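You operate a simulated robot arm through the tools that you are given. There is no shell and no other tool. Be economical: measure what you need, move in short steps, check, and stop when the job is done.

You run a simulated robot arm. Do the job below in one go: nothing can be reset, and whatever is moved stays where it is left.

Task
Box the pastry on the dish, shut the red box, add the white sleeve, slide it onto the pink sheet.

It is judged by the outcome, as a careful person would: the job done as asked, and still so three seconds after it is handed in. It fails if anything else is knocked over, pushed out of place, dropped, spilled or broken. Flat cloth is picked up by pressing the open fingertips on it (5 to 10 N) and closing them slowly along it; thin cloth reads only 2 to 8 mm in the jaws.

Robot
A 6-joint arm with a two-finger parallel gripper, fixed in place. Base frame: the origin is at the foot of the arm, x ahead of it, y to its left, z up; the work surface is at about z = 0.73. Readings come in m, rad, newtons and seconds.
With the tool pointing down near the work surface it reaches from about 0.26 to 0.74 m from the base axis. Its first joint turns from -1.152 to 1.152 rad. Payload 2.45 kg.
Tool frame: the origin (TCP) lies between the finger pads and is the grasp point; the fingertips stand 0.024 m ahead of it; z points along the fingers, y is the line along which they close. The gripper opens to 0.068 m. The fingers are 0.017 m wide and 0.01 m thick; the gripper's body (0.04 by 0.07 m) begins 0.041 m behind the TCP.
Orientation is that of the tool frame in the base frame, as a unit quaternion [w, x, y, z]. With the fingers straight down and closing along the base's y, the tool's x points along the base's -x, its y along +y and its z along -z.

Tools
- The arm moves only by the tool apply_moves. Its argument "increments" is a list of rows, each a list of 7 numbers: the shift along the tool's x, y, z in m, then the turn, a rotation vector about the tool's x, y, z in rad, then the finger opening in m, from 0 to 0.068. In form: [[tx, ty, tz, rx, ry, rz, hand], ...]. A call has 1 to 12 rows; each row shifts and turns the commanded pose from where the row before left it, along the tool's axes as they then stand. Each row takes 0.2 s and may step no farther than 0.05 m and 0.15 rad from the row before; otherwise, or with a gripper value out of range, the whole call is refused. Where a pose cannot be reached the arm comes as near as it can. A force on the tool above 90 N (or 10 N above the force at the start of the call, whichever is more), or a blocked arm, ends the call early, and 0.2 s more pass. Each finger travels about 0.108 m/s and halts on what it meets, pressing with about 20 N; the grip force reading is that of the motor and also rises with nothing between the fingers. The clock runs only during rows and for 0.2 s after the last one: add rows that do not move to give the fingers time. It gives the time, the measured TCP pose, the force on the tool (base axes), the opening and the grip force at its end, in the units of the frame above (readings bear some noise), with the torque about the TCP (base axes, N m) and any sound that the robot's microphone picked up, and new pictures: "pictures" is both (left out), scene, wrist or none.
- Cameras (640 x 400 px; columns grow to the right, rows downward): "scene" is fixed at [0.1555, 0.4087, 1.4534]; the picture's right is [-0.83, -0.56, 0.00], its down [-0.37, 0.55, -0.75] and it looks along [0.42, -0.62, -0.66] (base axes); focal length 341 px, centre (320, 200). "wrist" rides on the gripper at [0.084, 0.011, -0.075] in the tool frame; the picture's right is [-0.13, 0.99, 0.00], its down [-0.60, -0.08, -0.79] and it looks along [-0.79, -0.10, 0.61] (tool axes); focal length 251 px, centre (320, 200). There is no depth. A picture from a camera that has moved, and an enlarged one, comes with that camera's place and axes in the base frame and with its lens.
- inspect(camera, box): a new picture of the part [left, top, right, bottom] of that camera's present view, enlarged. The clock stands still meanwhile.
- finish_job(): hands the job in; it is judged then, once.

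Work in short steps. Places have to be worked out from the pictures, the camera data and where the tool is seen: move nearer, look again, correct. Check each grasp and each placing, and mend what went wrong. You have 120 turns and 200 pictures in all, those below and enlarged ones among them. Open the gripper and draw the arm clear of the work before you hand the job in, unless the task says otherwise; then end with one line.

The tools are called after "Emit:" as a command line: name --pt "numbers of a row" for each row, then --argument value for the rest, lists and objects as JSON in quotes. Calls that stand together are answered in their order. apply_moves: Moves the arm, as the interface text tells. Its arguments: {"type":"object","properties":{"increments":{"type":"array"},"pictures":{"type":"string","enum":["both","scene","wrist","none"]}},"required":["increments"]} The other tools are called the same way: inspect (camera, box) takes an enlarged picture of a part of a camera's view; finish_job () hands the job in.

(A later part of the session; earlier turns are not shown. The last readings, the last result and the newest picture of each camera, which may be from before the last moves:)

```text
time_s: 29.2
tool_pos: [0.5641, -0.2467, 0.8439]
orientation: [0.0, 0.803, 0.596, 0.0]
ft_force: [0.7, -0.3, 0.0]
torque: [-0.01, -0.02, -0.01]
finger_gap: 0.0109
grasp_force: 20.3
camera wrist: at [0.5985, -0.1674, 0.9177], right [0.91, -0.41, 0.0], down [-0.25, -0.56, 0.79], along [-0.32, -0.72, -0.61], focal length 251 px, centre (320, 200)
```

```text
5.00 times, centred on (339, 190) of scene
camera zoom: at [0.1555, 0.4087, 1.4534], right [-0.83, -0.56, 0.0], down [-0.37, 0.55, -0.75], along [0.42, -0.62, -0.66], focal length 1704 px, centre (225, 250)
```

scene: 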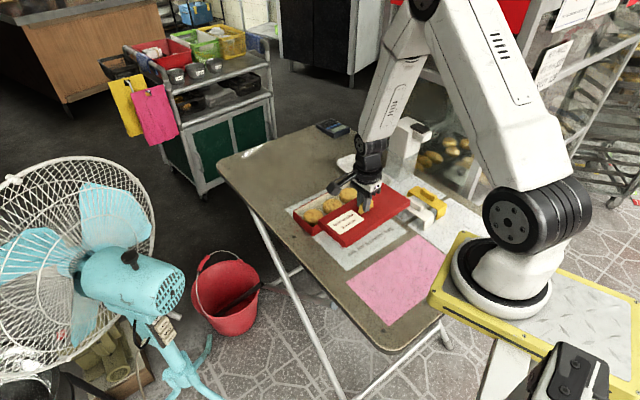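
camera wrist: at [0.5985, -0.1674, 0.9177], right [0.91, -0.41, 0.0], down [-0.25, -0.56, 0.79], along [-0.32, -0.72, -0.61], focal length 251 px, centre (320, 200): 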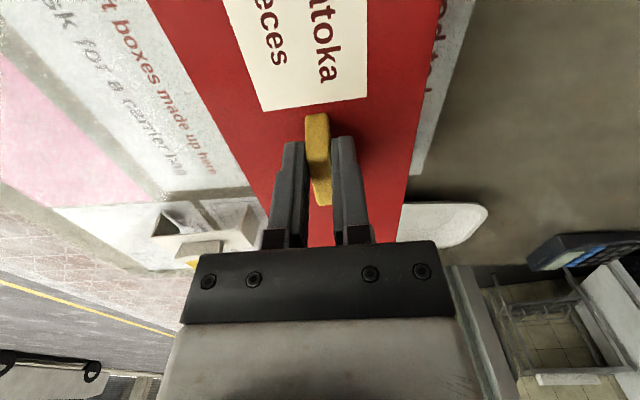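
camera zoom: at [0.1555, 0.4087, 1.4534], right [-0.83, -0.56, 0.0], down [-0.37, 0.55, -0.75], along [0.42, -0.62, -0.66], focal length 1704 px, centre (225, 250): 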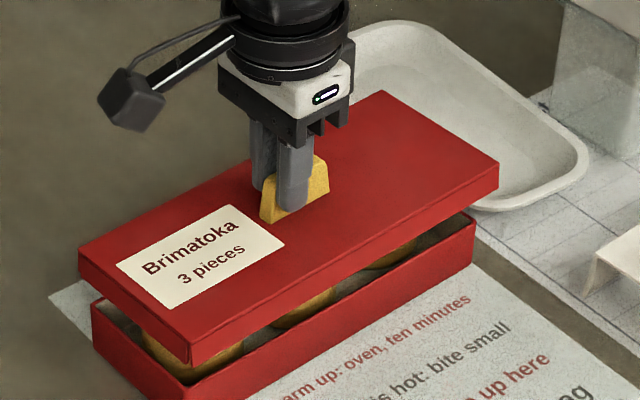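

Lid about 0.240×0.101, box about 0.230×0.091: y is aligned and the lid needs about 2–4 mm away from the base. I shift 2.5 mm and lower to just above the rim.

Emit:
apply_moves --pt "0 0.0025 0.008 0 0 0 0.005" --pt "0 0 0.006 0 0 0 0.005" --pt "0 0 0 0 0 0 0.005" --pictures "none"

Emit:
inspect --camera "scene" --box '[283, 190, 347, 230]'

Emit:
inspect --camera "scene" --box '[333, 165, 397, 205]'

```text
time_s: 30.0
tool_pos: [0.5667, -0.2443, 0.8297]
orientation: [0.0, 0.803, 0.596, 0.001]
ft_force: [0.7, -0.2, -0.5]
torque: [0.04, 0.01, 0.0]
finger_gap: 0.011
grasp_force: 20.1
```

```text
10.00 times, centred on (315, 210) of scene
camera zoom: at [0.1555, 0.4087, 1.4534], right [-0.83, -0.56, 0.0], down [-0.37, 0.55, -0.75], along [0.42, -0.62, -0.66], focal length 3408 px, centre (370, 100)
```

zoom: 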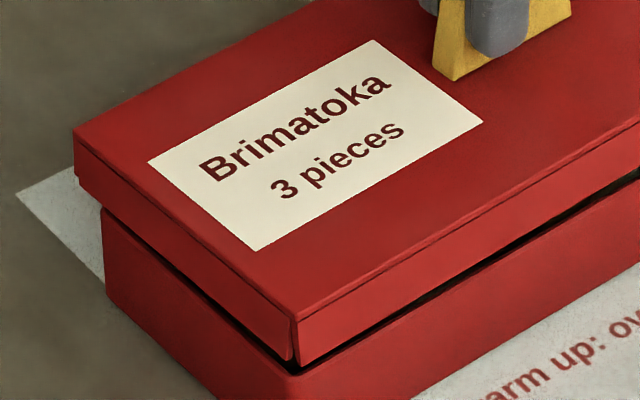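

```text
10.00 times, centred on (365, 185) of scene
camera zoom: at [0.1555, 0.4087, 1.4534], right [-0.83, -0.56, 0.0], down [-0.37, 0.55, -0.75], along [0.42, -0.62, -0.66], focal length 3408 px, centre (-130, 350)
```

zoom: 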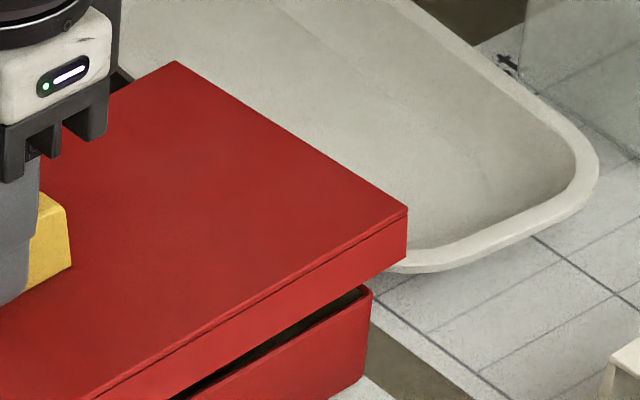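

The relative offset is only about 1 mm each way. I correct and lower in small steps, watching the force as the lid goes over the rim.

Emit:
apply_moves --pt "0.001 0.0012 0.004 0 0 0 0.005" --pt "0 0 0.004 0 0 0 0.005" --pt "0 0 0.004 0 0 0 0.005" --pt "0 0 0 0 0 0 0.005" --pictures "none"

Emit:
inspect --camera "scene" --box '[283, 190, 347, 230]'

Emit:
inspect --camera "scene" --box '[333, 165, 397, 205]'

```text
time_s: 31.0
tool_pos: [0.5681, -0.2462, 0.8183]
orientation: [0.001, 0.803, 0.596, 0.001]
ft_force: [0.3, 0.6, 2.2]
torque: [-0.04, 0.07, -0.02]
finger_gap: 0.0109
grasp_force: 19.9
```

```text
10.00 times, centred on (315, 210) of scene
camera zoom: at [0.1555, 0.4087, 1.4534], right [-0.83, -0.56, 0.0], down [-0.37, 0.55, -0.75], along [0.42, -0.62, -0.66], focal length 3408 px, centre (370, 100)
```

zoom: 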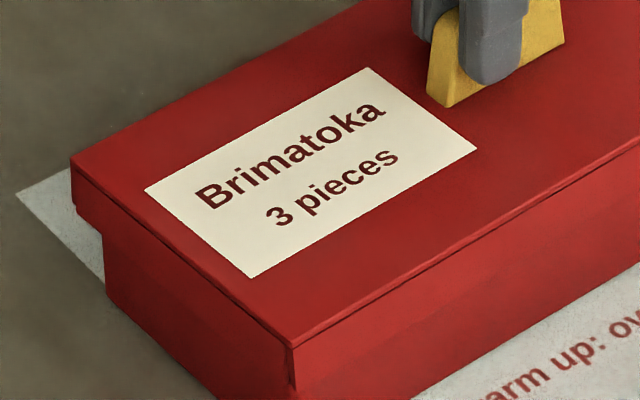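

```text
10.00 times, centred on (365, 185) of scene
camera zoom: at [0.1555, 0.4087, 1.4534], right [-0.83, -0.56, 0.0], down [-0.37, 0.55, -0.75], along [0.42, -0.62, -0.66], focal length 3408 px, centre (-130, 350)
```

zoom: 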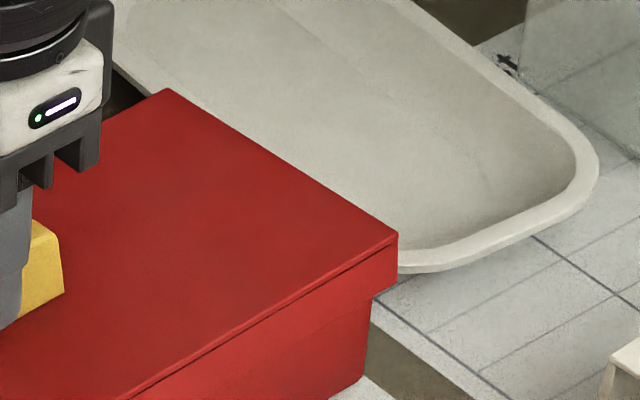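

The lid is starting over the rim with slight contact (2 N). I continue down gently.

Emit:
apply_moves --pt "0 0 0.003 0 0 0 0.005" --pt "0 0 0.003 0 0 0 0.005" --pt "0 0 0 0 0 0 0.005" --pictures "wrist"

Emit:
inspect --camera "scene" --box '[275, 150, 403, 230]'

```text
time_s: 31.8
tool_pos: [0.5694, -0.2469, 0.8131]
orientation: [0.002, 0.802, 0.597, 0.002]
ft_force: [7.5, 3.4, 12.1]
torque: [0.16, 0.25, 0.22]
finger_gap: 0.0125
grasp_force: 20.0
camera wrist: at [0.6042, -0.1686, 0.8868], right [0.91, -0.41, 0.0], down [-0.25, -0.55, 0.79], along [-0.32, -0.72, -0.61], focal length 251 px, centre (320, 200)
```

wrist: 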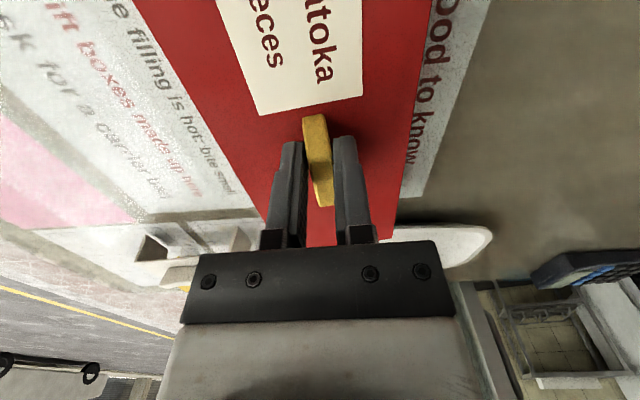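

```text
5.00 times, centred on (339, 190) of scene
camera zoom: at [0.1554, 0.4089, 1.4533], right [-0.83, -0.56, 0.0], down [-0.37, 0.55, -0.75], along [0.42, -0.62, -0.66], focal length 1704 px, centre (225, 250)
```

zoom: 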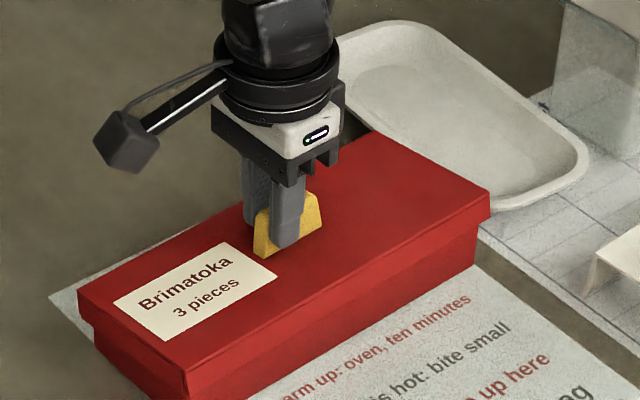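

Contact forces push toward +x'/+y', so the near wall may be riding on the rim. I raise 4 mm and inspect the near corner closely.

Emit:
apply_moves --pt "0 0 -0.005 0 0 0 0.005" --pt "0 0 0 0 0 0 0.005" --pictures "none"

Emit:
inspect --camera "scene" --box '[290, 205, 338, 235]'

Emit:
inspect --camera "scene" --box '[350, 180, 398, 210]'

```text
time_s: 32.4
tool_pos: [0.5674, -0.2459, 0.816]
orientation: [-0.001, 0.803, 0.596, 0.0]
ft_force: [-2.0, -0.4, 0.4]
torque: [-0.08, 0.08, -0.11]
finger_gap: 0.011
grasp_force: 19.8
```

```text
13.33 times, centred on (314, 220) of scene
camera zoom: at [0.1554, 0.4087, 1.4534], right [-0.83, -0.56, 0.0], down [-0.37, 0.55, -0.75], along [0.42, -0.62, -0.66], focal length 4543 px, centre (400, -67)
```

zoom: 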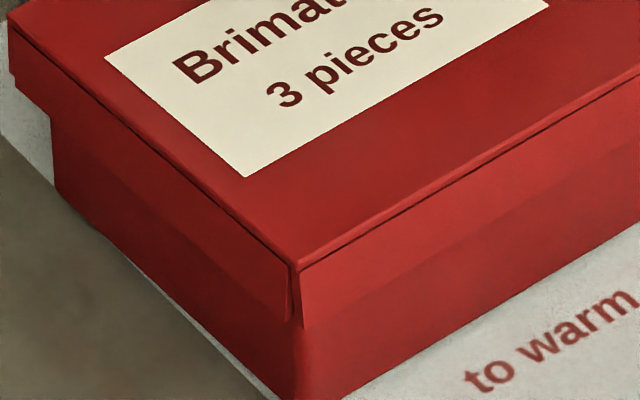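

```text
13.33 times, centred on (374, 195) of scene
camera zoom: at [0.1554, 0.4087, 1.4534], right [-0.83, -0.56, 0.0], down [-0.37, 0.55, -0.75], along [0.42, -0.62, -0.66], focal length 4543 px, centre (-400, 267)
```

zoom: 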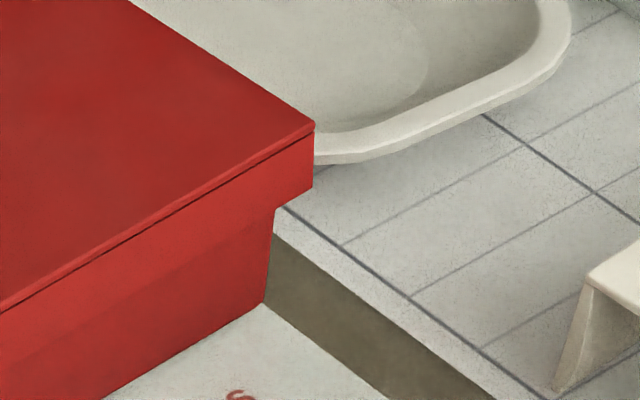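

By moment the contact is on the near side. Before retrying, I check the lid's yaw against the box with a wider zoom and the wrist view.

Emit:
inspect --camera "scene" --box '[288, 175, 384, 235]'

Emit:
inspect --camera "wrist" --box '[120, 0, 520, 250]'

```text
6.67 times, centred on (336, 205) of scene
camera zoom: at [0.1554, 0.4087, 1.4534], right [-0.83, -0.56, 0.0], down [-0.37, 0.55, -0.75], along [0.42, -0.62, -0.66], focal length 2272 px, centre (213, 167)
```

zoom: 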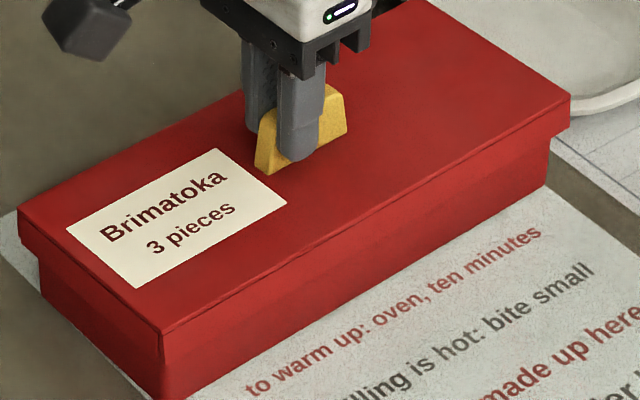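

```text
1.60 times, centred on (320, 125) of wrist
camera zoom: at [0.6014, -0.1685, 0.8899], right [0.91, -0.41, 0.0], down [-0.25, -0.56, 0.79], along [-0.33, -0.72, -0.61], focal length 402 px, centre (320, 320)
```

zoom: 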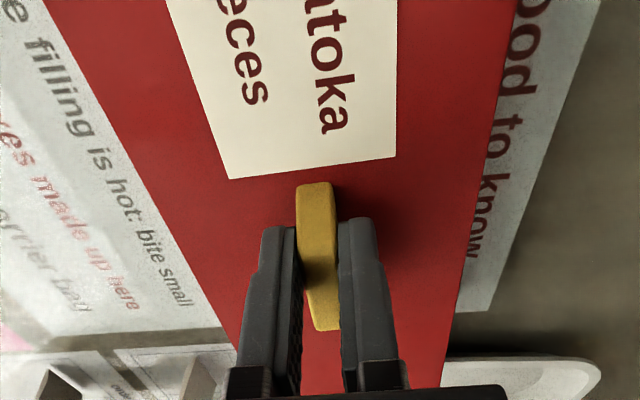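

The box may have been nudged slightly. I raise the lid clear and re-measure both.

Emit:
apply_moves --pt "0 0 -0.015 0 0 0 0.005" --pt "0 0 -0.025 0 0 0 0.005" --pt "0 0 0 0 0 0 0.005" --pictures "none"

Emit:
inspect --camera "scene" --box '[285, 175, 365, 240]'

Emit:
inspect --camera "scene" --box '[330, 160, 410, 210]'

```text
time_s: 33.2
tool_pos: [0.5673, -0.2455, 0.8603]
orientation: [0.0, 0.803, 0.596, 0.001]
ft_force: [0.5, -0.2, 0.2]
torque: [-0.03, 0.01, 0.0]
finger_gap: 0.0109
grasp_force: 20.7
```

```text
6.15 times, centred on (325, 208) of scene
camera zoom: at [0.1555, 0.4087, 1.4534], right [-0.83, -0.56, 0.0], down [-0.37, 0.55, -0.75], along [0.42, -0.62, -0.66], focal length 2097 px, centre (289, 154)
```

zoom: 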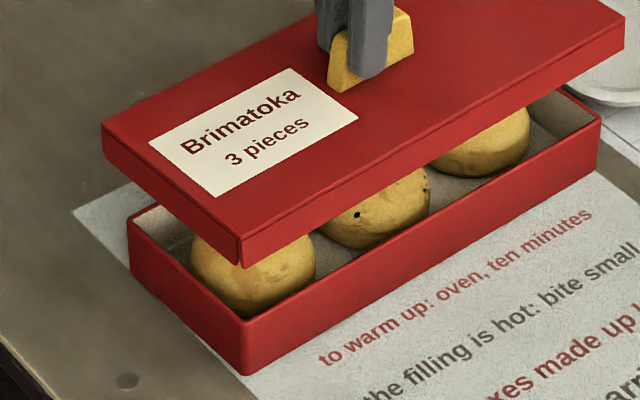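

```text
8.00 times, centred on (370, 185) of scene
camera zoom: at [0.1555, 0.4087, 1.4534], right [-0.83, -0.56, 0.0], down [-0.37, 0.55, -0.75], along [0.42, -0.62, -0.66], focal length 2726 px, centre (-80, 320)
```

zoom: 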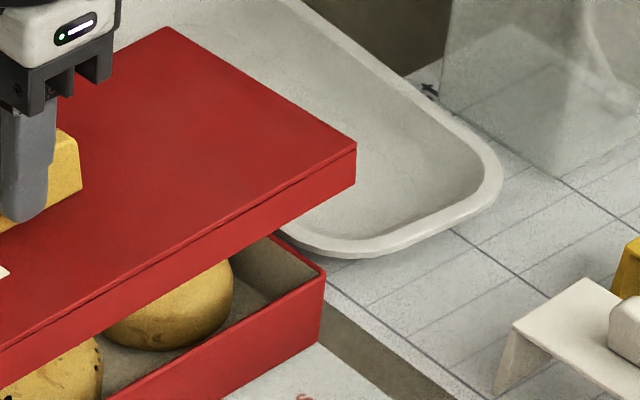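

Yaw matches, and every estimate says the lid is about 2.5 mm too far out and 1.5 mm toward −y. I correct and lower to just above the rim.

Emit:
apply_moves --pt "0.0015 -0.0025 0.015 0 0 0 0.005" --pt "0 0 0.015 0 0 0 0.005" --pt "0 0 0.006 0 0 0 0.005" --pt "0 0 0 0 0 0 0.005" --pictures "none"

Emit:
apply_moves --pt "0 0 0.004 0 0 0 0.005" --pt "0 0 0 0 0 0 0.005" --pictures "none"

Emit:
apply_moves --pt "0 0 0.003 0 0 0 0.005" --pt "0 0 0 0 0 0 0.005" --pictures "none"

Emit:
inspect --camera "scene" --box '[285, 180, 381, 240]'

```text
time_s: 34.2
tool_pos: [0.5664, -0.2447, 0.8225]
orientation: [0.0, 0.803, 0.596, 0.001]
ft_force: [0.4, -0.6, 0.3]
torque: [-0.02, -0.03, 0.01]
finger_gap: 0.0109
grasp_force: 19.8
```

```text
time_s: 34.8
tool_pos: [0.5647, -0.2446, 0.8187]
orientation: [0.0, 0.803, 0.596, 0.0]
ft_force: [-0.1, 0.2, -0.5]
torque: [-0.02, -0.04, 0.03]
finger_gap: 0.0108
grasp_force: 19.8
```

```text
time_s: 35.4
tool_pos: [0.5642, -0.2447, 0.815]
orientation: [0.0, 0.803, 0.596, 0.0]
ft_force: [-0.5, -0.7, 0.1]
torque: [0.01, 0.03, -0.01]
finger_gap: 0.0109
grasp_force: 19.8
```

```text
6.67 times, centred on (333, 210) of scene
camera zoom: at [0.1555, 0.4087, 1.4534], right [-0.83, -0.56, 0.0], down [-0.37, 0.55, -0.75], along [0.42, -0.62, -0.66], focal length 2272 px, centre (233, 133)
```

zoom: 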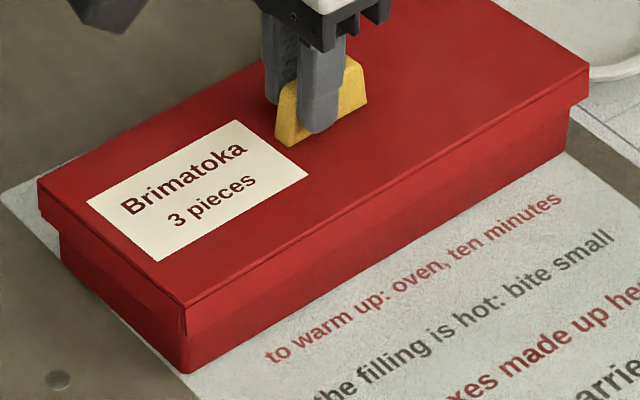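

No contact this time at the earlier sticking height. I continue down in 3 mm steps.

Emit:
apply_moves --pt "0 0 0.003 0 0 0 0.005" --pt "0 0 0 0 0 0 0.005" --pictures "none"

Emit:
apply_moves --pt "0 0 0.003 0 0 0 0.005" --pt "0 0 0 0 0 0 0.005" --pictures "none"

Emit:
apply_moves --pt "0 0 0.002 0 0 0 0.005" --pt "0 0 0 0 0 0 0.005" --pictures "none"

Emit:
inspect --camera "scene" --box '[285, 180, 381, 240]'

```text
time_s: 36.0
tool_pos: [0.5649, -0.2457, 0.8117]
orientation: [0.0, 0.803, 0.596, -0.001]
ft_force: [-2.0, 0.8, 0.7]
torque: [-0.12, 0.14, -0.12]
finger_gap: 0.0113
grasp_force: 19.7
```

```text
time_s: 36.6
tool_pos: [0.5652, -0.2442, 0.8086]
orientation: [0.0, 0.803, 0.596, 0.001]
ft_force: [-1.5, 0.6, 0.6]
torque: [0.01, 0.12, -0.08]
finger_gap: 0.0112
grasp_force: 19.7
```

```text
time_s: 37.2
tool_pos: [0.5667, -0.2437, 0.8066]
orientation: [0.0, 0.803, 0.597, 0.001]
ft_force: [-0.7, 0.3, -0.5]
torque: [0.01, 0.08, -0.07]
finger_gap: 0.0108
grasp_force: 20.0
```

```text
6.67 times, centred on (333, 210) of scene
camera zoom: at [0.1554, 0.4087, 1.4534], right [-0.83, -0.56, 0.0], down [-0.37, 0.55, -0.75], along [0.42, -0.62, -0.66], focal length 2272 px, centre (233, 133)
```

zoom: 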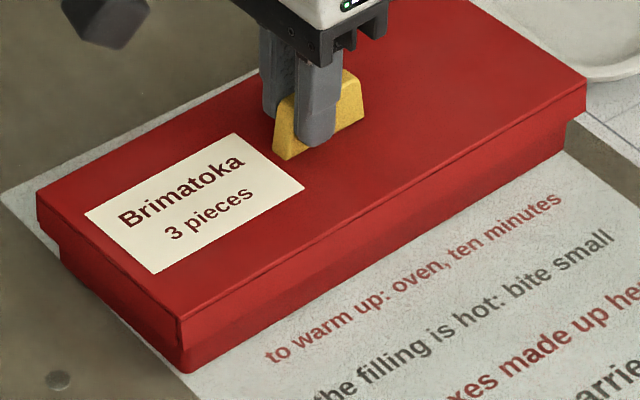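

The lid is sliding over the box walls with slight rubbing. I continue until it rests.

Emit:
apply_moves --pt "0 0 0.002 0 0 0 0.005" --pt "0 0 0 0 0 0 0.005" --pictures "none"

Emit:
apply_moves --pt "0 0 0.002 0 0 0 0.005" --pt "0 0 0 0 0 0 0.005" --pictures "none"

Emit:
apply_moves --pt "0 0 0.002 0 0 0 0.005" --pt "0 0 0 0 0 0 0.005" --pictures "none"

Emit:
inspect --camera "scene" --box '[285, 180, 381, 240]'

```text
time_s: 37.8
tool_pos: [0.5658, -0.2455, 0.8037]
orientation: [0.0, 0.803, 0.596, 0.0]
ft_force: [-0.2, 0.4, -0.2]
torque: [0.03, 0.05, -0.08]
finger_gap: 0.0109
grasp_force: 19.8
```

```text
time_s: 38.4
tool_pos: [0.5658, -0.2435, 0.8032]
orientation: [0.0, 0.803, 0.596, 0.001]
ft_force: [-10.1, 6.1, 23.7]
torque: [0.15, 0.09, 0.03]
finger_gap: 0.0108
grasp_force: 19.9
heard: snap
```

```text
time_s: 39.0
tool_pos: [0.5653, -0.2443, 0.8005]
orientation: [0.001, 0.803, 0.596, 0.0]
ft_force: [-8.6, 4.9, 32.6]
torque: [0.07, 0.07, 0.05]
finger_gap: 0.011
grasp_force: 19.9
```

```text
6.67 times, centred on (333, 210) of scene
camera zoom: at [0.1546, 0.409, 1.4534], right [-0.83, -0.56, 0.0], down [-0.37, 0.55, -0.75], along [0.42, -0.62, -0.66], focal length 2272 px, centre (233, 133)
```

zoom: 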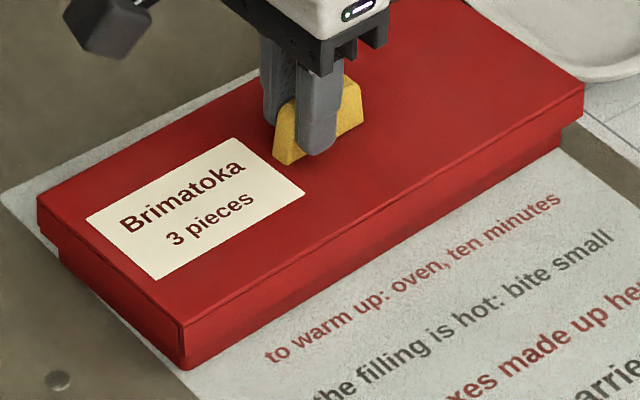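

A snap was heard, so the lid has clicked shut. I relax the downward force, open, and lift away.

Emit:
apply_moves --pt "0 0 -0.003 0 0 0 0.005" --pt "0 0 0 0 0 0 0.02" --pt "0 0 0 0 0 0 0.035" --pt "0 0 0 0 0 0 0.035" --pictures "none"

Emit:
apply_moves --pt "0 0 -0.02 0 0 0 0.035" --pt "0 0 -0.04 0 0 0 0.035" --pt "0 0 -0.045 0 0 0 0.035" --pictures "wrist"

Emit:
inspect --camera "scene" --box '[285, 170, 445, 270]'

```text
time_s: 40.0
tool_pos: [0.5656, -0.2429, 0.8016]
orientation: [-0.001, 0.802, 0.597, 0.0]
ft_force: [0.4, 0.1, -0.3]
torque: [0.02, 0.01, -0.02]
finger_gap: 0.0347
grasp_force: 0.0
```

```text
time_s: 40.8
tool_pos: [0.5636, -0.2453, 0.9086]
orientation: [0.0, 0.803, 0.596, 0.0]
ft_force: [-0.3, -0.1, -0.5]
torque: [-0.01, 0.0, 0.01]
finger_gap: 0.035
grasp_force: 0.1
camera wrist: at [0.5983, -0.1677, 0.9825], right [0.91, -0.41, 0.0], down [-0.25, -0.56, 0.79], along [-0.33, -0.72, -0.61], focal length 251 px, centre (320, 200)
```

wrist: 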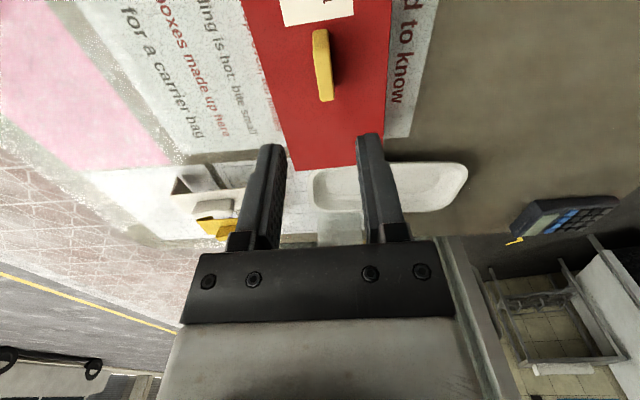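

```text
4.00 times, centred on (365, 220) of scene
camera zoom: at [0.1555, 0.4087, 1.4534], right [-0.83, -0.56, 0.0], down [-0.37, 0.55, -0.75], along [0.42, -0.62, -0.66], focal length 1363 px, centre (140, 120)
```

zoom: 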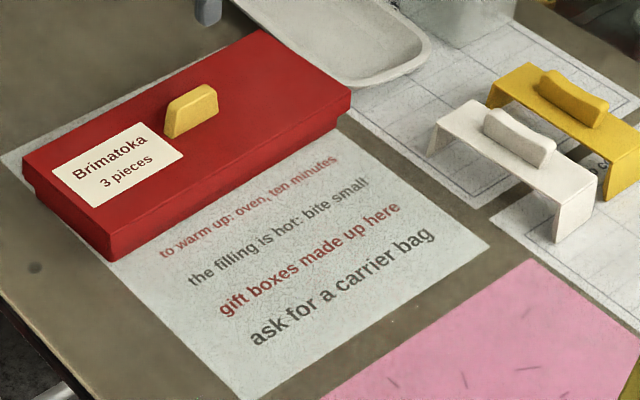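

The box is closed and clean. Next is the white sleeve: its handle runs across the box, so I turn back 90° and move over it (around (0.345,-0.355)).

Emit:
apply_moves --pt "0 0 -0.02 0 0 -0.143 0.05" --pt "0 0 -0.02 0 0 -0.143 0.05" --pt "0 0 0 0 0 -0.143 0.05" --pt "0 0 0 0 0 -0.143 0.05" --pt "0 0 0 0 0 -0.143 0.05" --pt "0 0 0 0 0 -0.143 0.05" --pt "0 0 0 0 0 -0.143 0.05" --pt "0 0 0 0 0 -0.143 0.05" --pt "0 0 0 0 0 -0.143 0.05" --pt "0 0 0 0 0 -0.143 0.05" --pt "0 0 0 0 0 -0.141 0.05" --pictures "none"

Emit:
apply_moves --pt "0.035 -0.033 0 0 0 0 0.05" --pt "0.035 -0.033 0 0 0 0 0.05" --pt "0.035 -0.033 0 0 0 0 0.05" --pt "0.035 -0.033 0 0 0 0 0.05" --pt "0.037 -0.033 0 0 0 0 0.05"

```text
time_s: 43.2
tool_pos: [0.5653, -0.2445, 0.9488]
orientation: [-0.001, 0.144, 0.99, 0.0]
ft_force: [0.0, -0.8, 0.7]
torque: [-0.05, -0.01, -0.04]
finger_gap: 0.0501
grasp_force: 0.1
```

```text
time_s: 44.4
tool_pos: [0.3497, -0.352, 0.9462]
orientation: [0.0, 0.146, 0.989, 0.001]
ft_force: [1.1, 0.4, -0.3]
torque: [0.01, 0.02, 0.02]
finger_gap: 0.0498
grasp_force: 0.1
camera wrist: at [0.2719, -0.3168, 1.0204], right [0.41, 0.91, 0.0], down [0.56, -0.25, 0.79], along [0.72, -0.33, -0.61], focal length 251 px, centre (320, 200)
```

scene: 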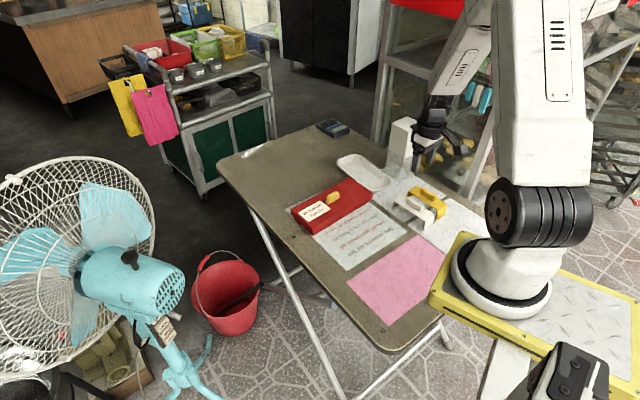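
wrist: 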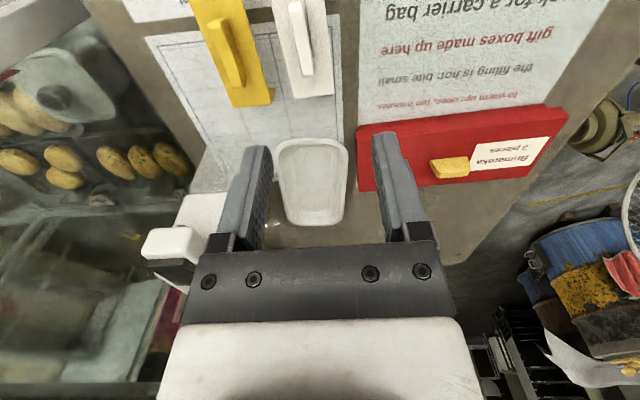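

The sleeve's handle projects to (0.339,-0.364). I shift over it and lower partway.

Emit:
apply_moves --pt "0.0066 -0.014 0.03 0 0 0 0.05" --pt "0 0 0.04 0 0 0 0.05" --pictures "wrist"

Emit:
inspect --camera "scene" --box '[365, 150, 461, 210]'

```text
time_s: 45.0
tool_pos: [0.3353, -0.3623, 0.877]
orientation: [0.0, 0.146, 0.989, 0.0]
ft_force: [0.0, 0.3, -0.2]
torque: [0.01, -0.01, -0.02]
finger_gap: 0.0499
grasp_force: 0.1
camera wrist: at [0.2581, -0.3283, 0.9504], right [0.41, 0.91, 0.0], down [0.56, -0.25, 0.79], along [0.72, -0.33, -0.61], focal length 251 px, centre (320, 200)
```

wrist: 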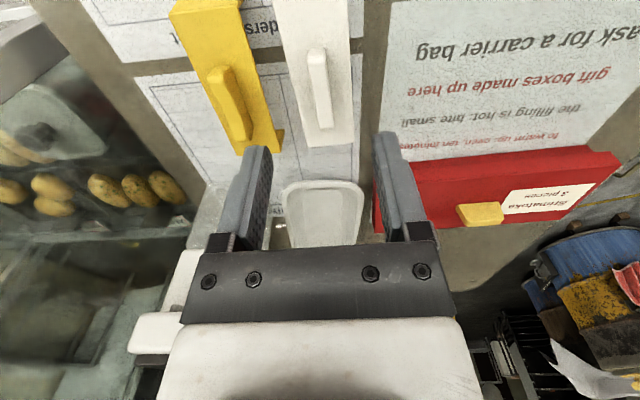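

```text
6.67 times, centred on (413, 180) of scene
camera zoom: at [0.1555, 0.4087, 1.4534], right [-0.83, -0.56, 0.0], down [-0.37, 0.55, -0.75], along [0.42, -0.62, -0.66], focal length 2272 px, centre (-300, 333)
```

zoom: 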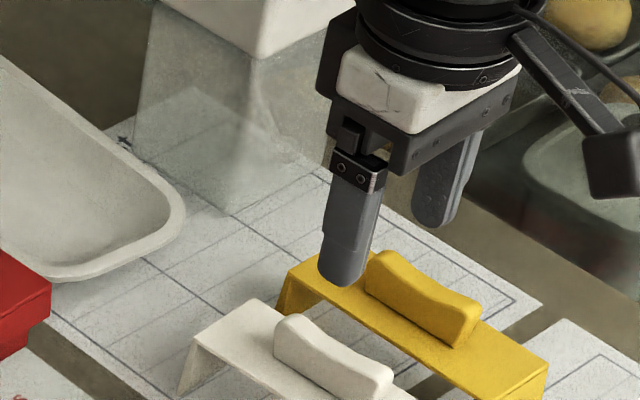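

Well centred on the handle. I lower further to gauge the handle's height.

Emit:
apply_moves --pt "0 -0.001 0.025 0 0 0 0.05" --pt "0 0 0.02 0 0 0 0.05" --pictures "wrist"

Emit:
inspect --camera "scene" --box '[375, 165, 471, 225]'

```text
time_s: 45.6
tool_pos: [0.3361, -0.3637, 0.832]
orientation: [-0.001, 0.146, 0.989, 0.0]
ft_force: [0.9, 0.1, 0.4]
torque: [0.0, -0.02, 0.01]
finger_gap: 0.0498
grasp_force: 0.1
camera wrist: at [0.259, -0.328, 0.9055], right [0.41, 0.91, 0.0], down [0.56, -0.25, 0.79], along [0.72, -0.33, -0.61], focal length 251 px, centre (320, 200)
```

wrist: 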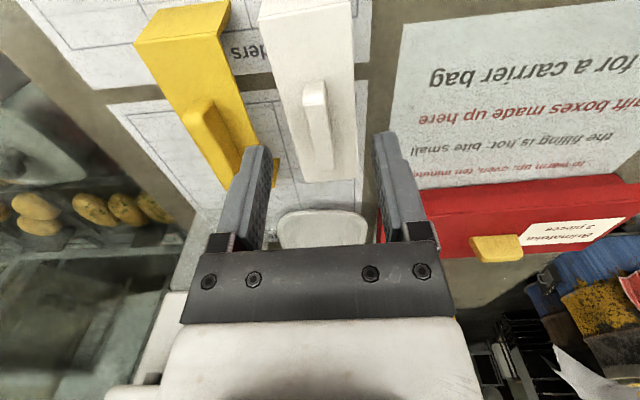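

```text
6.67 times, centred on (423, 195) of scene
camera zoom: at [0.1555, 0.4087, 1.4534], right [-0.83, -0.56, 0.0], down [-0.37, 0.55, -0.75], along [0.42, -0.62, -0.66], focal length 2272 px, centre (-367, 233)
```

zoom: 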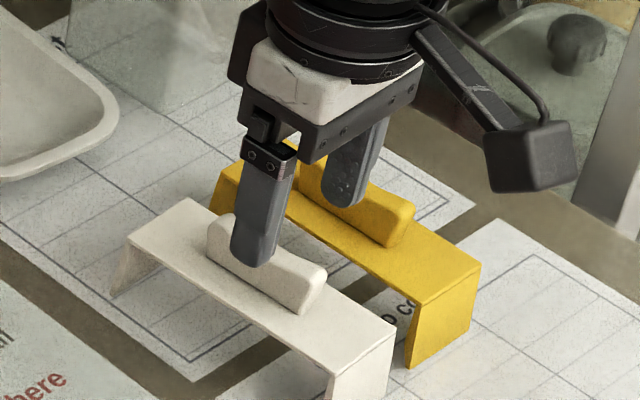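

Centred again. I narrow the opening to stay clear of the yellow sleeve, lower and close on the handle.

Emit:
apply_moves --pt "0 0 0 0 0 0 0.038" --pt "0 0 0.01 0 0 0 0.038" --pt "0 0 0.01 0 0 0 0.038" --pt "0 0 0 0 0 0 0.038" --pictures "wrist"

Emit:
inspect --camera "scene" --box '[375, 165, 471, 225]'

```text
time_s: 46.6
tool_pos: [0.3371, -0.365, 0.8123]
orientation: [0.0, 0.146, 0.989, 0.001]
ft_force: [0.4, -1.1, 0.2]
torque: [-0.01, 0.0, -0.02]
finger_gap: 0.038
grasp_force: 0.0
camera wrist: at [0.2596, -0.3286, 0.8867], right [0.41, 0.91, 0.0], down [0.56, -0.25, 0.79], along [0.72, -0.33, -0.61], focal length 251 px, centre (320, 200)
```

wrist: 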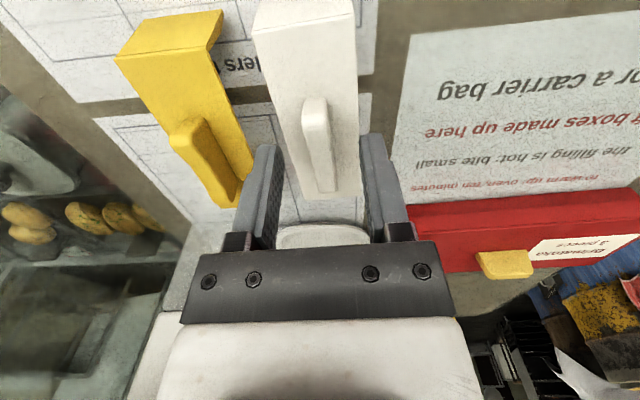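

```text
6.67 times, centred on (423, 195) of scene
camera zoom: at [0.1555, 0.4087, 1.4534], right [-0.83, -0.56, 0.0], down [-0.37, 0.55, -0.75], along [0.42, -0.62, -0.66], focal length 2272 px, centre (-367, 233)
```

zoom: 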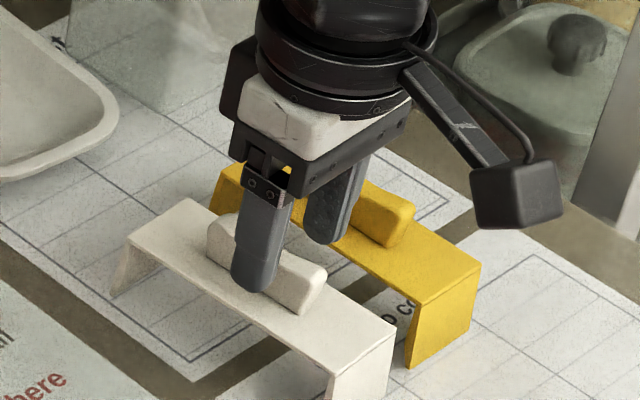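

I lower further in small steps, checking for contact with the plate.

Emit:
apply_moves --pt "0 0 0.005 0 0 0 0.038" --pt "0 0 0.003 0 0 0 0.038" --pt "0 0 0 0 0 0 0.038" --pictures "wrist"

Emit:
inspect --camera "scene" --box '[385, 180, 449, 220]'

```text
time_s: 47.4
tool_pos: [0.338, -0.3633, 0.8043]
orientation: [-0.001, 0.147, 0.989, 0.0]
ft_force: [0.0, 0.4, -0.5]
torque: [-0.01, 0.04, 0.02]
finger_gap: 0.0379
grasp_force: 0.0
camera wrist: at [0.2604, -0.3284, 0.8789], right [0.41, 0.91, 0.0], down [0.56, -0.25, 0.79], along [0.72, -0.33, -0.61], focal length 251 px, centre (320, 200)
```

wrist: 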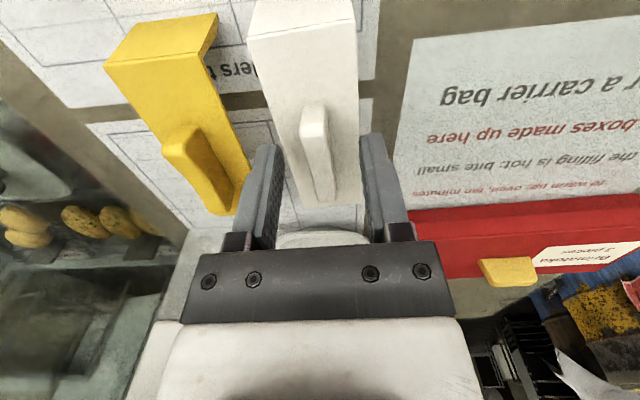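

```text
10.00 times, centred on (417, 200) of scene
camera zoom: at [0.1555, 0.4087, 1.4534], right [-0.83, -0.56, 0.0], down [-0.37, 0.55, -0.75], along [0.42, -0.62, -0.66], focal length 3408 px, centre (-650, 200)
```

zoom: 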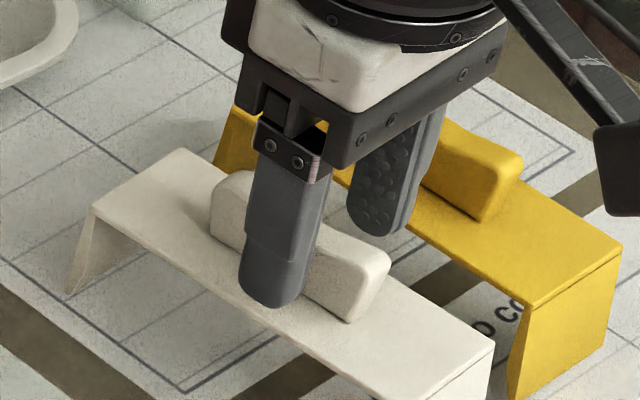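

The tips are about level with the plate edge. I raise 3 mm and close slowly on the handle.

Emit:
apply_moves --pt "0 0 -0.003 0 0 0 0.038" --pt "0 0 0 0 0 0 0.03" --pt "0 0 0 0 0 0 0.024" --pt "0 0 0 0 0 0 0.018" --pt "0 0 0 0 0 0 0.012" --pt "0 0 0 0 0 0 0.008" --pt "0 0 0 0 0 0 0.005" --pictures "wrist"

Emit:
inspect --camera "scene" --box '[385, 180, 449, 220]'

```text
time_s: 49.0
tool_pos: [0.3365, -0.3636, 0.8084]
orientation: [0.0, 0.146, 0.989, 0.0]
ft_force: [-0.1, -0.4, 0.9]
torque: [0.03, 0.02, -0.02]
finger_gap: 0.0107
grasp_force: 19.6
camera wrist: at [0.2596, -0.3285, 0.8819], right [0.41, 0.91, 0.0], down [0.56, -0.25, 0.79], along [0.72, -0.33, -0.61], focal length 251 px, centre (320, 200)
```

wrist: 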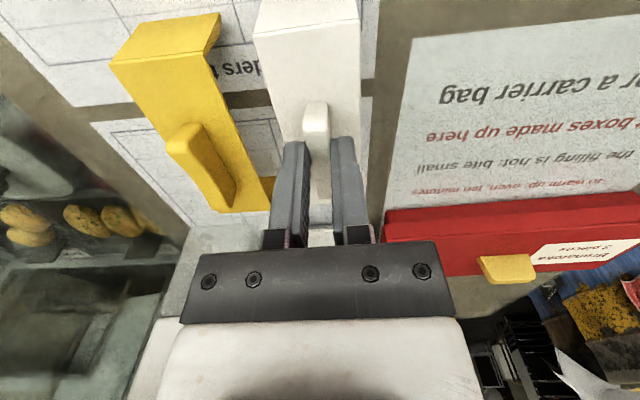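

```text
10.00 times, centred on (417, 200) of scene
camera zoom: at [0.1555, 0.4087, 1.4534], right [-0.83, -0.56, 0.0], down [-0.37, 0.55, -0.75], along [0.42, -0.62, -0.66], focal length 3408 px, centre (-650, 200)
```

zoom: 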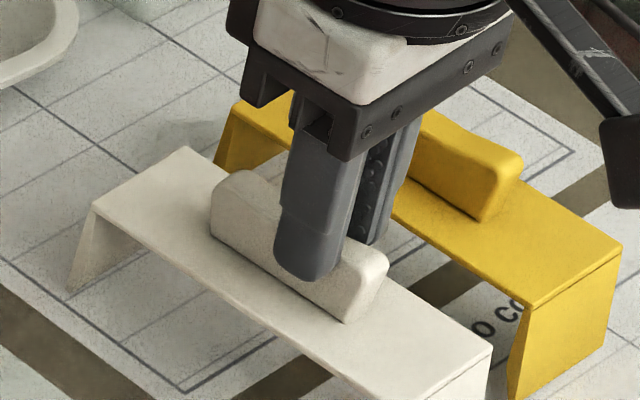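

The handle is gripped at 10.7 mm. I lift straight up to z≈0.92, high enough for the legs to clear the box and knob.

Emit:
apply_moves --pt "0 0 -0.015 0 0 0 0.005" --pt "0 0 -0.025 0 0 0 0.005" --pt "0 0 -0.035 0 0 0 0.005" --pt "0 0 -0.04 0 0 0 0.005" --pictures "wrist"

Emit:
inspect --camera "scene" --box '[350, 130, 478, 210]'

```text
time_s: 50.0
tool_pos: [0.3353, -0.3603, 0.9213]
orientation: [0.0, 0.147, 0.989, 0.0]
ft_force: [0.0, 0.5, -1.7]
torque: [0.03, 0.01, 0.0]
finger_gap: 0.0104
grasp_force: 20.3
camera wrist: at [0.2585, -0.3253, 0.9956], right [0.41, 0.91, 0.0], down [0.56, -0.25, 0.79], along [0.72, -0.33, -0.61], focal length 251 px, centre (320, 200)
```

wrist: 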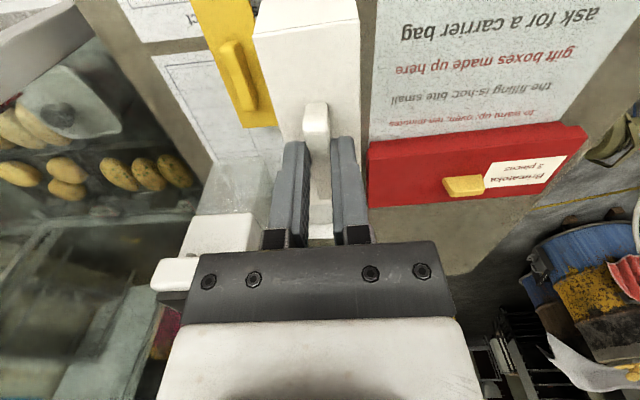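

```text
5.00 times, centred on (414, 170) of scene
camera zoom: at [0.1555, 0.4087, 1.4534], right [-0.83, -0.56, 0.0], down [-0.37, 0.55, -0.75], along [0.42, -0.62, -0.66], focal length 1704 px, centre (-150, 350)
```

zoom: 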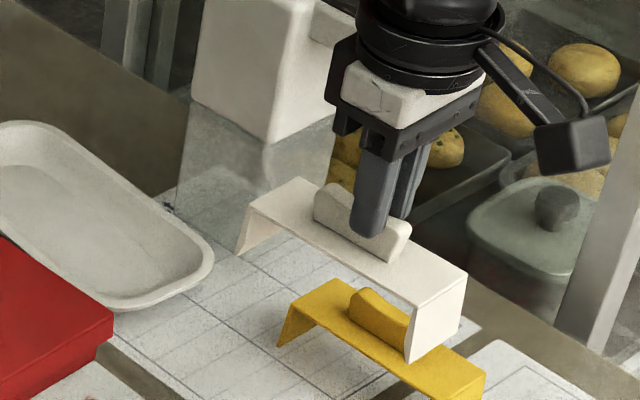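

The sleeve is held level. I carry it over the −y half of the lid, leaving the label and knob free, at about (0.544,-0.311).

Emit:
apply_moves --pt "-0.0371 0.0215 0 0 0 0 0.005" --pt "-0.0371 0.0215 0 0 0 0 0.005" --pt "-0.0371 0.0215 0 0 0 0 0.005" --pt "-0.0371 0.0215 0 0 0 0 0.005" --pt "-0.0371 0.0213 0 0 0 0 0.005" --pt "0 0 0 0 0 0 0.005" --pictures "wrist"

Emit:
inspect --camera "scene" --box '[282, 150, 410, 230]'

```text
time_s: 51.4
tool_pos: [0.5466, -0.3108, 0.9226]
orientation: [0.0, 0.147, 0.989, -0.001]
ft_force: [-0.1, -0.1, -0.3]
torque: [0.0, -0.02, -0.01]
finger_gap: 0.0106
grasp_force: 19.9
camera wrist: at [0.4685, -0.2756, 0.997], right [0.41, 0.91, 0.0], down [0.56, -0.25, 0.79], along [0.72, -0.33, -0.61], focal length 251 px, centre (320, 200)
```

wrist: 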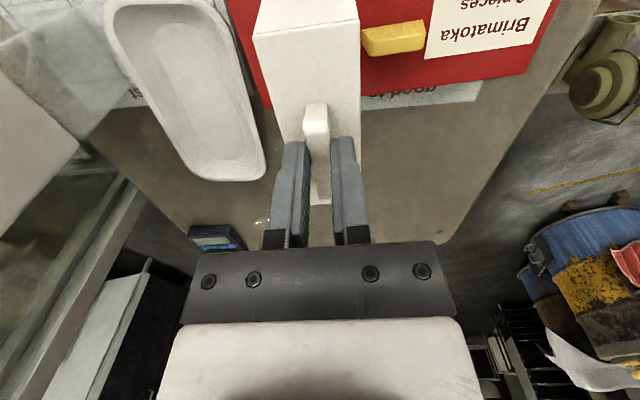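

```text
5.00 times, centred on (346, 190) of scene
camera zoom: at [0.1555, 0.4087, 1.4534], right [-0.83, -0.56, 0.0], down [-0.37, 0.55, -0.75], along [0.42, -0.62, -0.66], focal length 1704 px, centre (190, 250)
```

zoom: 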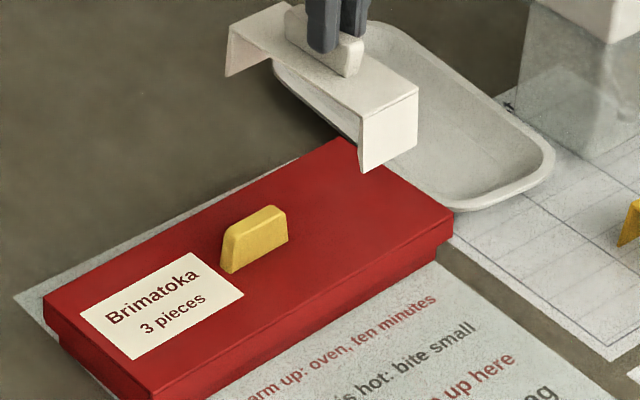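

The lid's edge looks slightly rotated relative to my frame. I zoom in to measure its yaw before placing.

Emit:
inspect --camera "wrist" --box '[220, 0, 580, 225]'

Emit:
inspect --camera "scene" --box '[280, 170, 384, 235]'

```text
1.78 times, centred on (400, 112) of wrist
camera zoom: at [0.4685, -0.2756, 0.997], right [0.41, 0.91, 0.0], down [0.56, -0.25, 0.79], along [0.72, -0.33, -0.61], focal length 447 px, centre (178, 356)
```

zoom: 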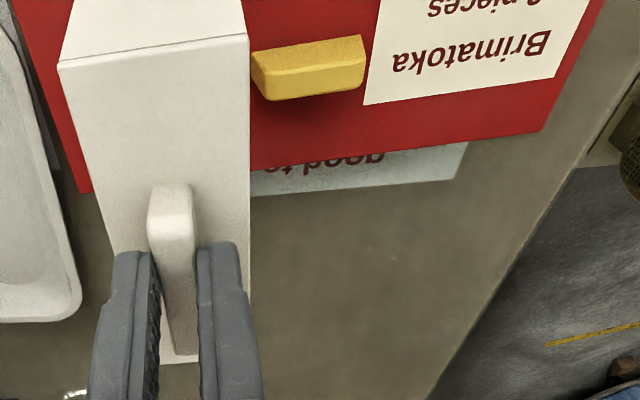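

```text
6.15 times, centred on (332, 202) of scene
camera zoom: at [0.1555, 0.4087, 1.4534], right [-0.83, -0.56, 0.0], down [-0.37, 0.55, -0.75], along [0.42, -0.62, -0.66], focal length 2097 px, centre (246, 185)
```

zoom: 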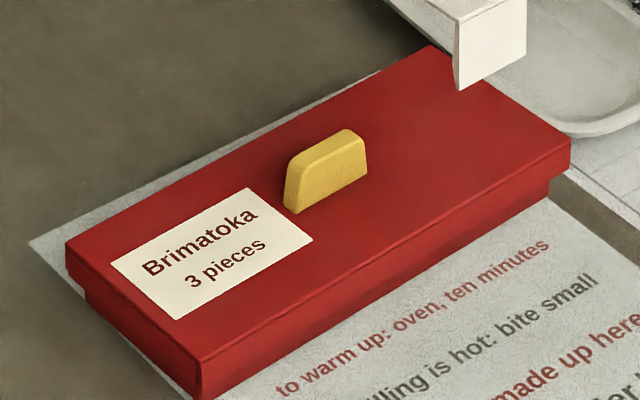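

The lid's yaw is within about 1° and its centre is near y'=-0.08. I shift the sleeve 7 mm further from the knob and lower until the legs are just above the lid.

Emit:
apply_moves --pt "0 -0.007 0.02 0 0 0 0.005" --pt "0 0 0.025 0 0 0 0.005" --pt "0 0 0.01 0 0 0 0.005" --pt "0 0 0 0 0 0 0.005" --pictures "wrist"

Emit:
inspect --camera "scene" --box '[325, 160, 405, 210]'

```text
time_s: 52.4
tool_pos: [0.5429, -0.3194, 0.8669]
orientation: [0.0, 0.147, 0.989, -0.001]
ft_force: [0.1, 0.8, -0.6]
torque: [0.01, -0.03, -0.01]
finger_gap: 0.0105
grasp_force: 19.7
camera wrist: at [0.4658, -0.2836, 0.9411], right [0.41, 0.91, 0.0], down [0.56, -0.25, 0.79], along [0.72, -0.33, -0.61], focal length 251 px, centre (320, 200)
```

wrist: 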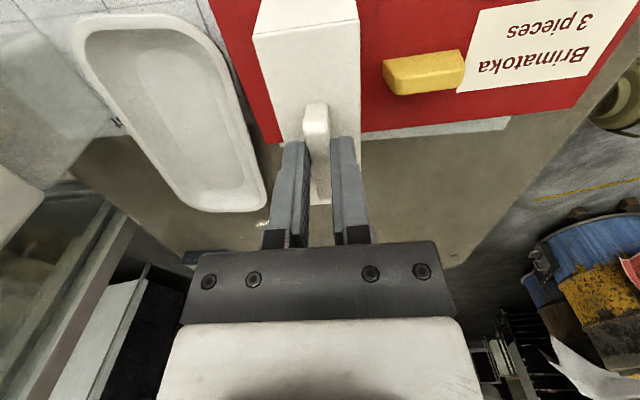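

```text
8.00 times, centred on (365, 185) of scene
camera zoom: at [0.1555, 0.4087, 1.4534], right [-0.83, -0.56, 0.0], down [-0.37, 0.55, -0.75], along [0.42, -0.62, -0.66], focal length 2726 px, centre (-40, 320)
```

zoom: 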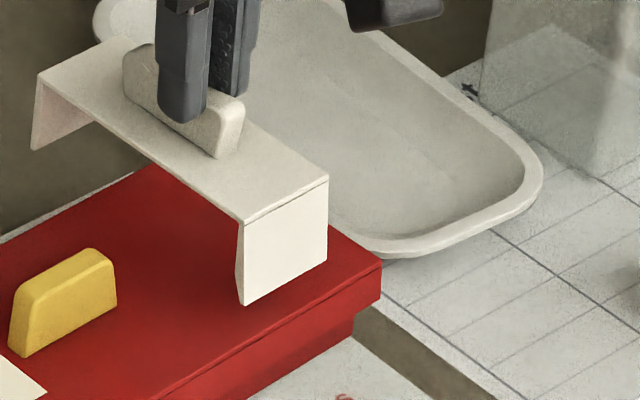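

The flared legs give several mm of entry margin. The sleeve looks about 2 mm too far out, so I shift and lower in stages with force checks.

Emit:
apply_moves --pt "0.002 0 0.008 0 0 0 0.005" --pt "0 0 0.01 0 0 0 0.005" --pt "0 0 0 0 0 0 0.005" --pictures "none"

Emit:
inspect --camera "scene" --box '[325, 160, 405, 210]'

```text
time_s: 53.2
tool_pos: [0.5422, -0.3203, 0.8502]
orientation: [0.0, 0.146, 0.989, 0.001]
ft_force: [0.1, -0.4, -0.4]
torque: [0.03, -0.04, -0.01]
finger_gap: 0.0107
grasp_force: 20.5
```

```text
8.00 times, centred on (365, 185) of scene
camera zoom: at [0.1555, 0.4087, 1.4534], right [-0.83, -0.56, 0.0], down [-0.37, 0.55, -0.75], along [0.42, -0.62, -0.66], focal length 2726 px, centre (-40, 320)
```

zoom: 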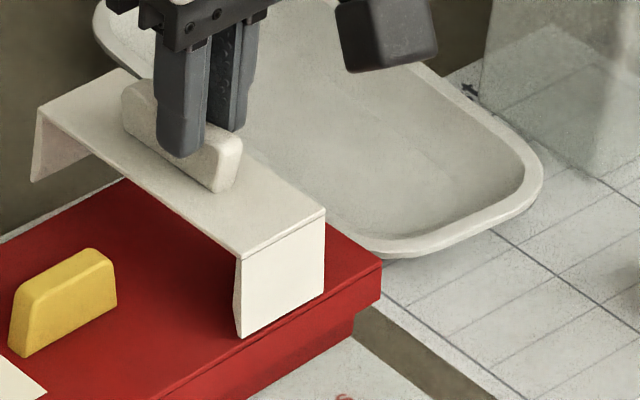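

Both cameras now agree that the sleeve centre lies about 7 mm beyond the grip point. I shift it 7.5 mm toward the base and look again.

Emit:
apply_moves --pt "0.0075 0 0 0 0 0 0.005" --pt "0 0 0 0 0 0 0.005" --pictures "none"

Emit:
inspect --camera "scene" --box '[325, 160, 405, 210]'

```text
time_s: 53.8
tool_pos: [0.5356, -0.3183, 0.851]
orientation: [0.0, 0.146, 0.989, -0.001]
ft_force: [0.0, 0.2, -0.2]
torque: [-0.02, 0.01, 0.0]
finger_gap: 0.0105
grasp_force: 20.0
```

```text
8.00 times, centred on (365, 185) of scene
camera zoom: at [0.1555, 0.4087, 1.4534], right [-0.83, -0.56, 0.0], down [-0.37, 0.55, -0.75], along [0.42, -0.62, -0.66], focal length 2726 px, centre (-40, 320)
```

zoom: 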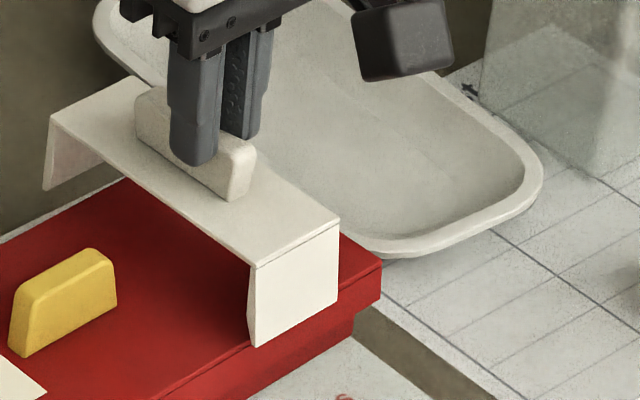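

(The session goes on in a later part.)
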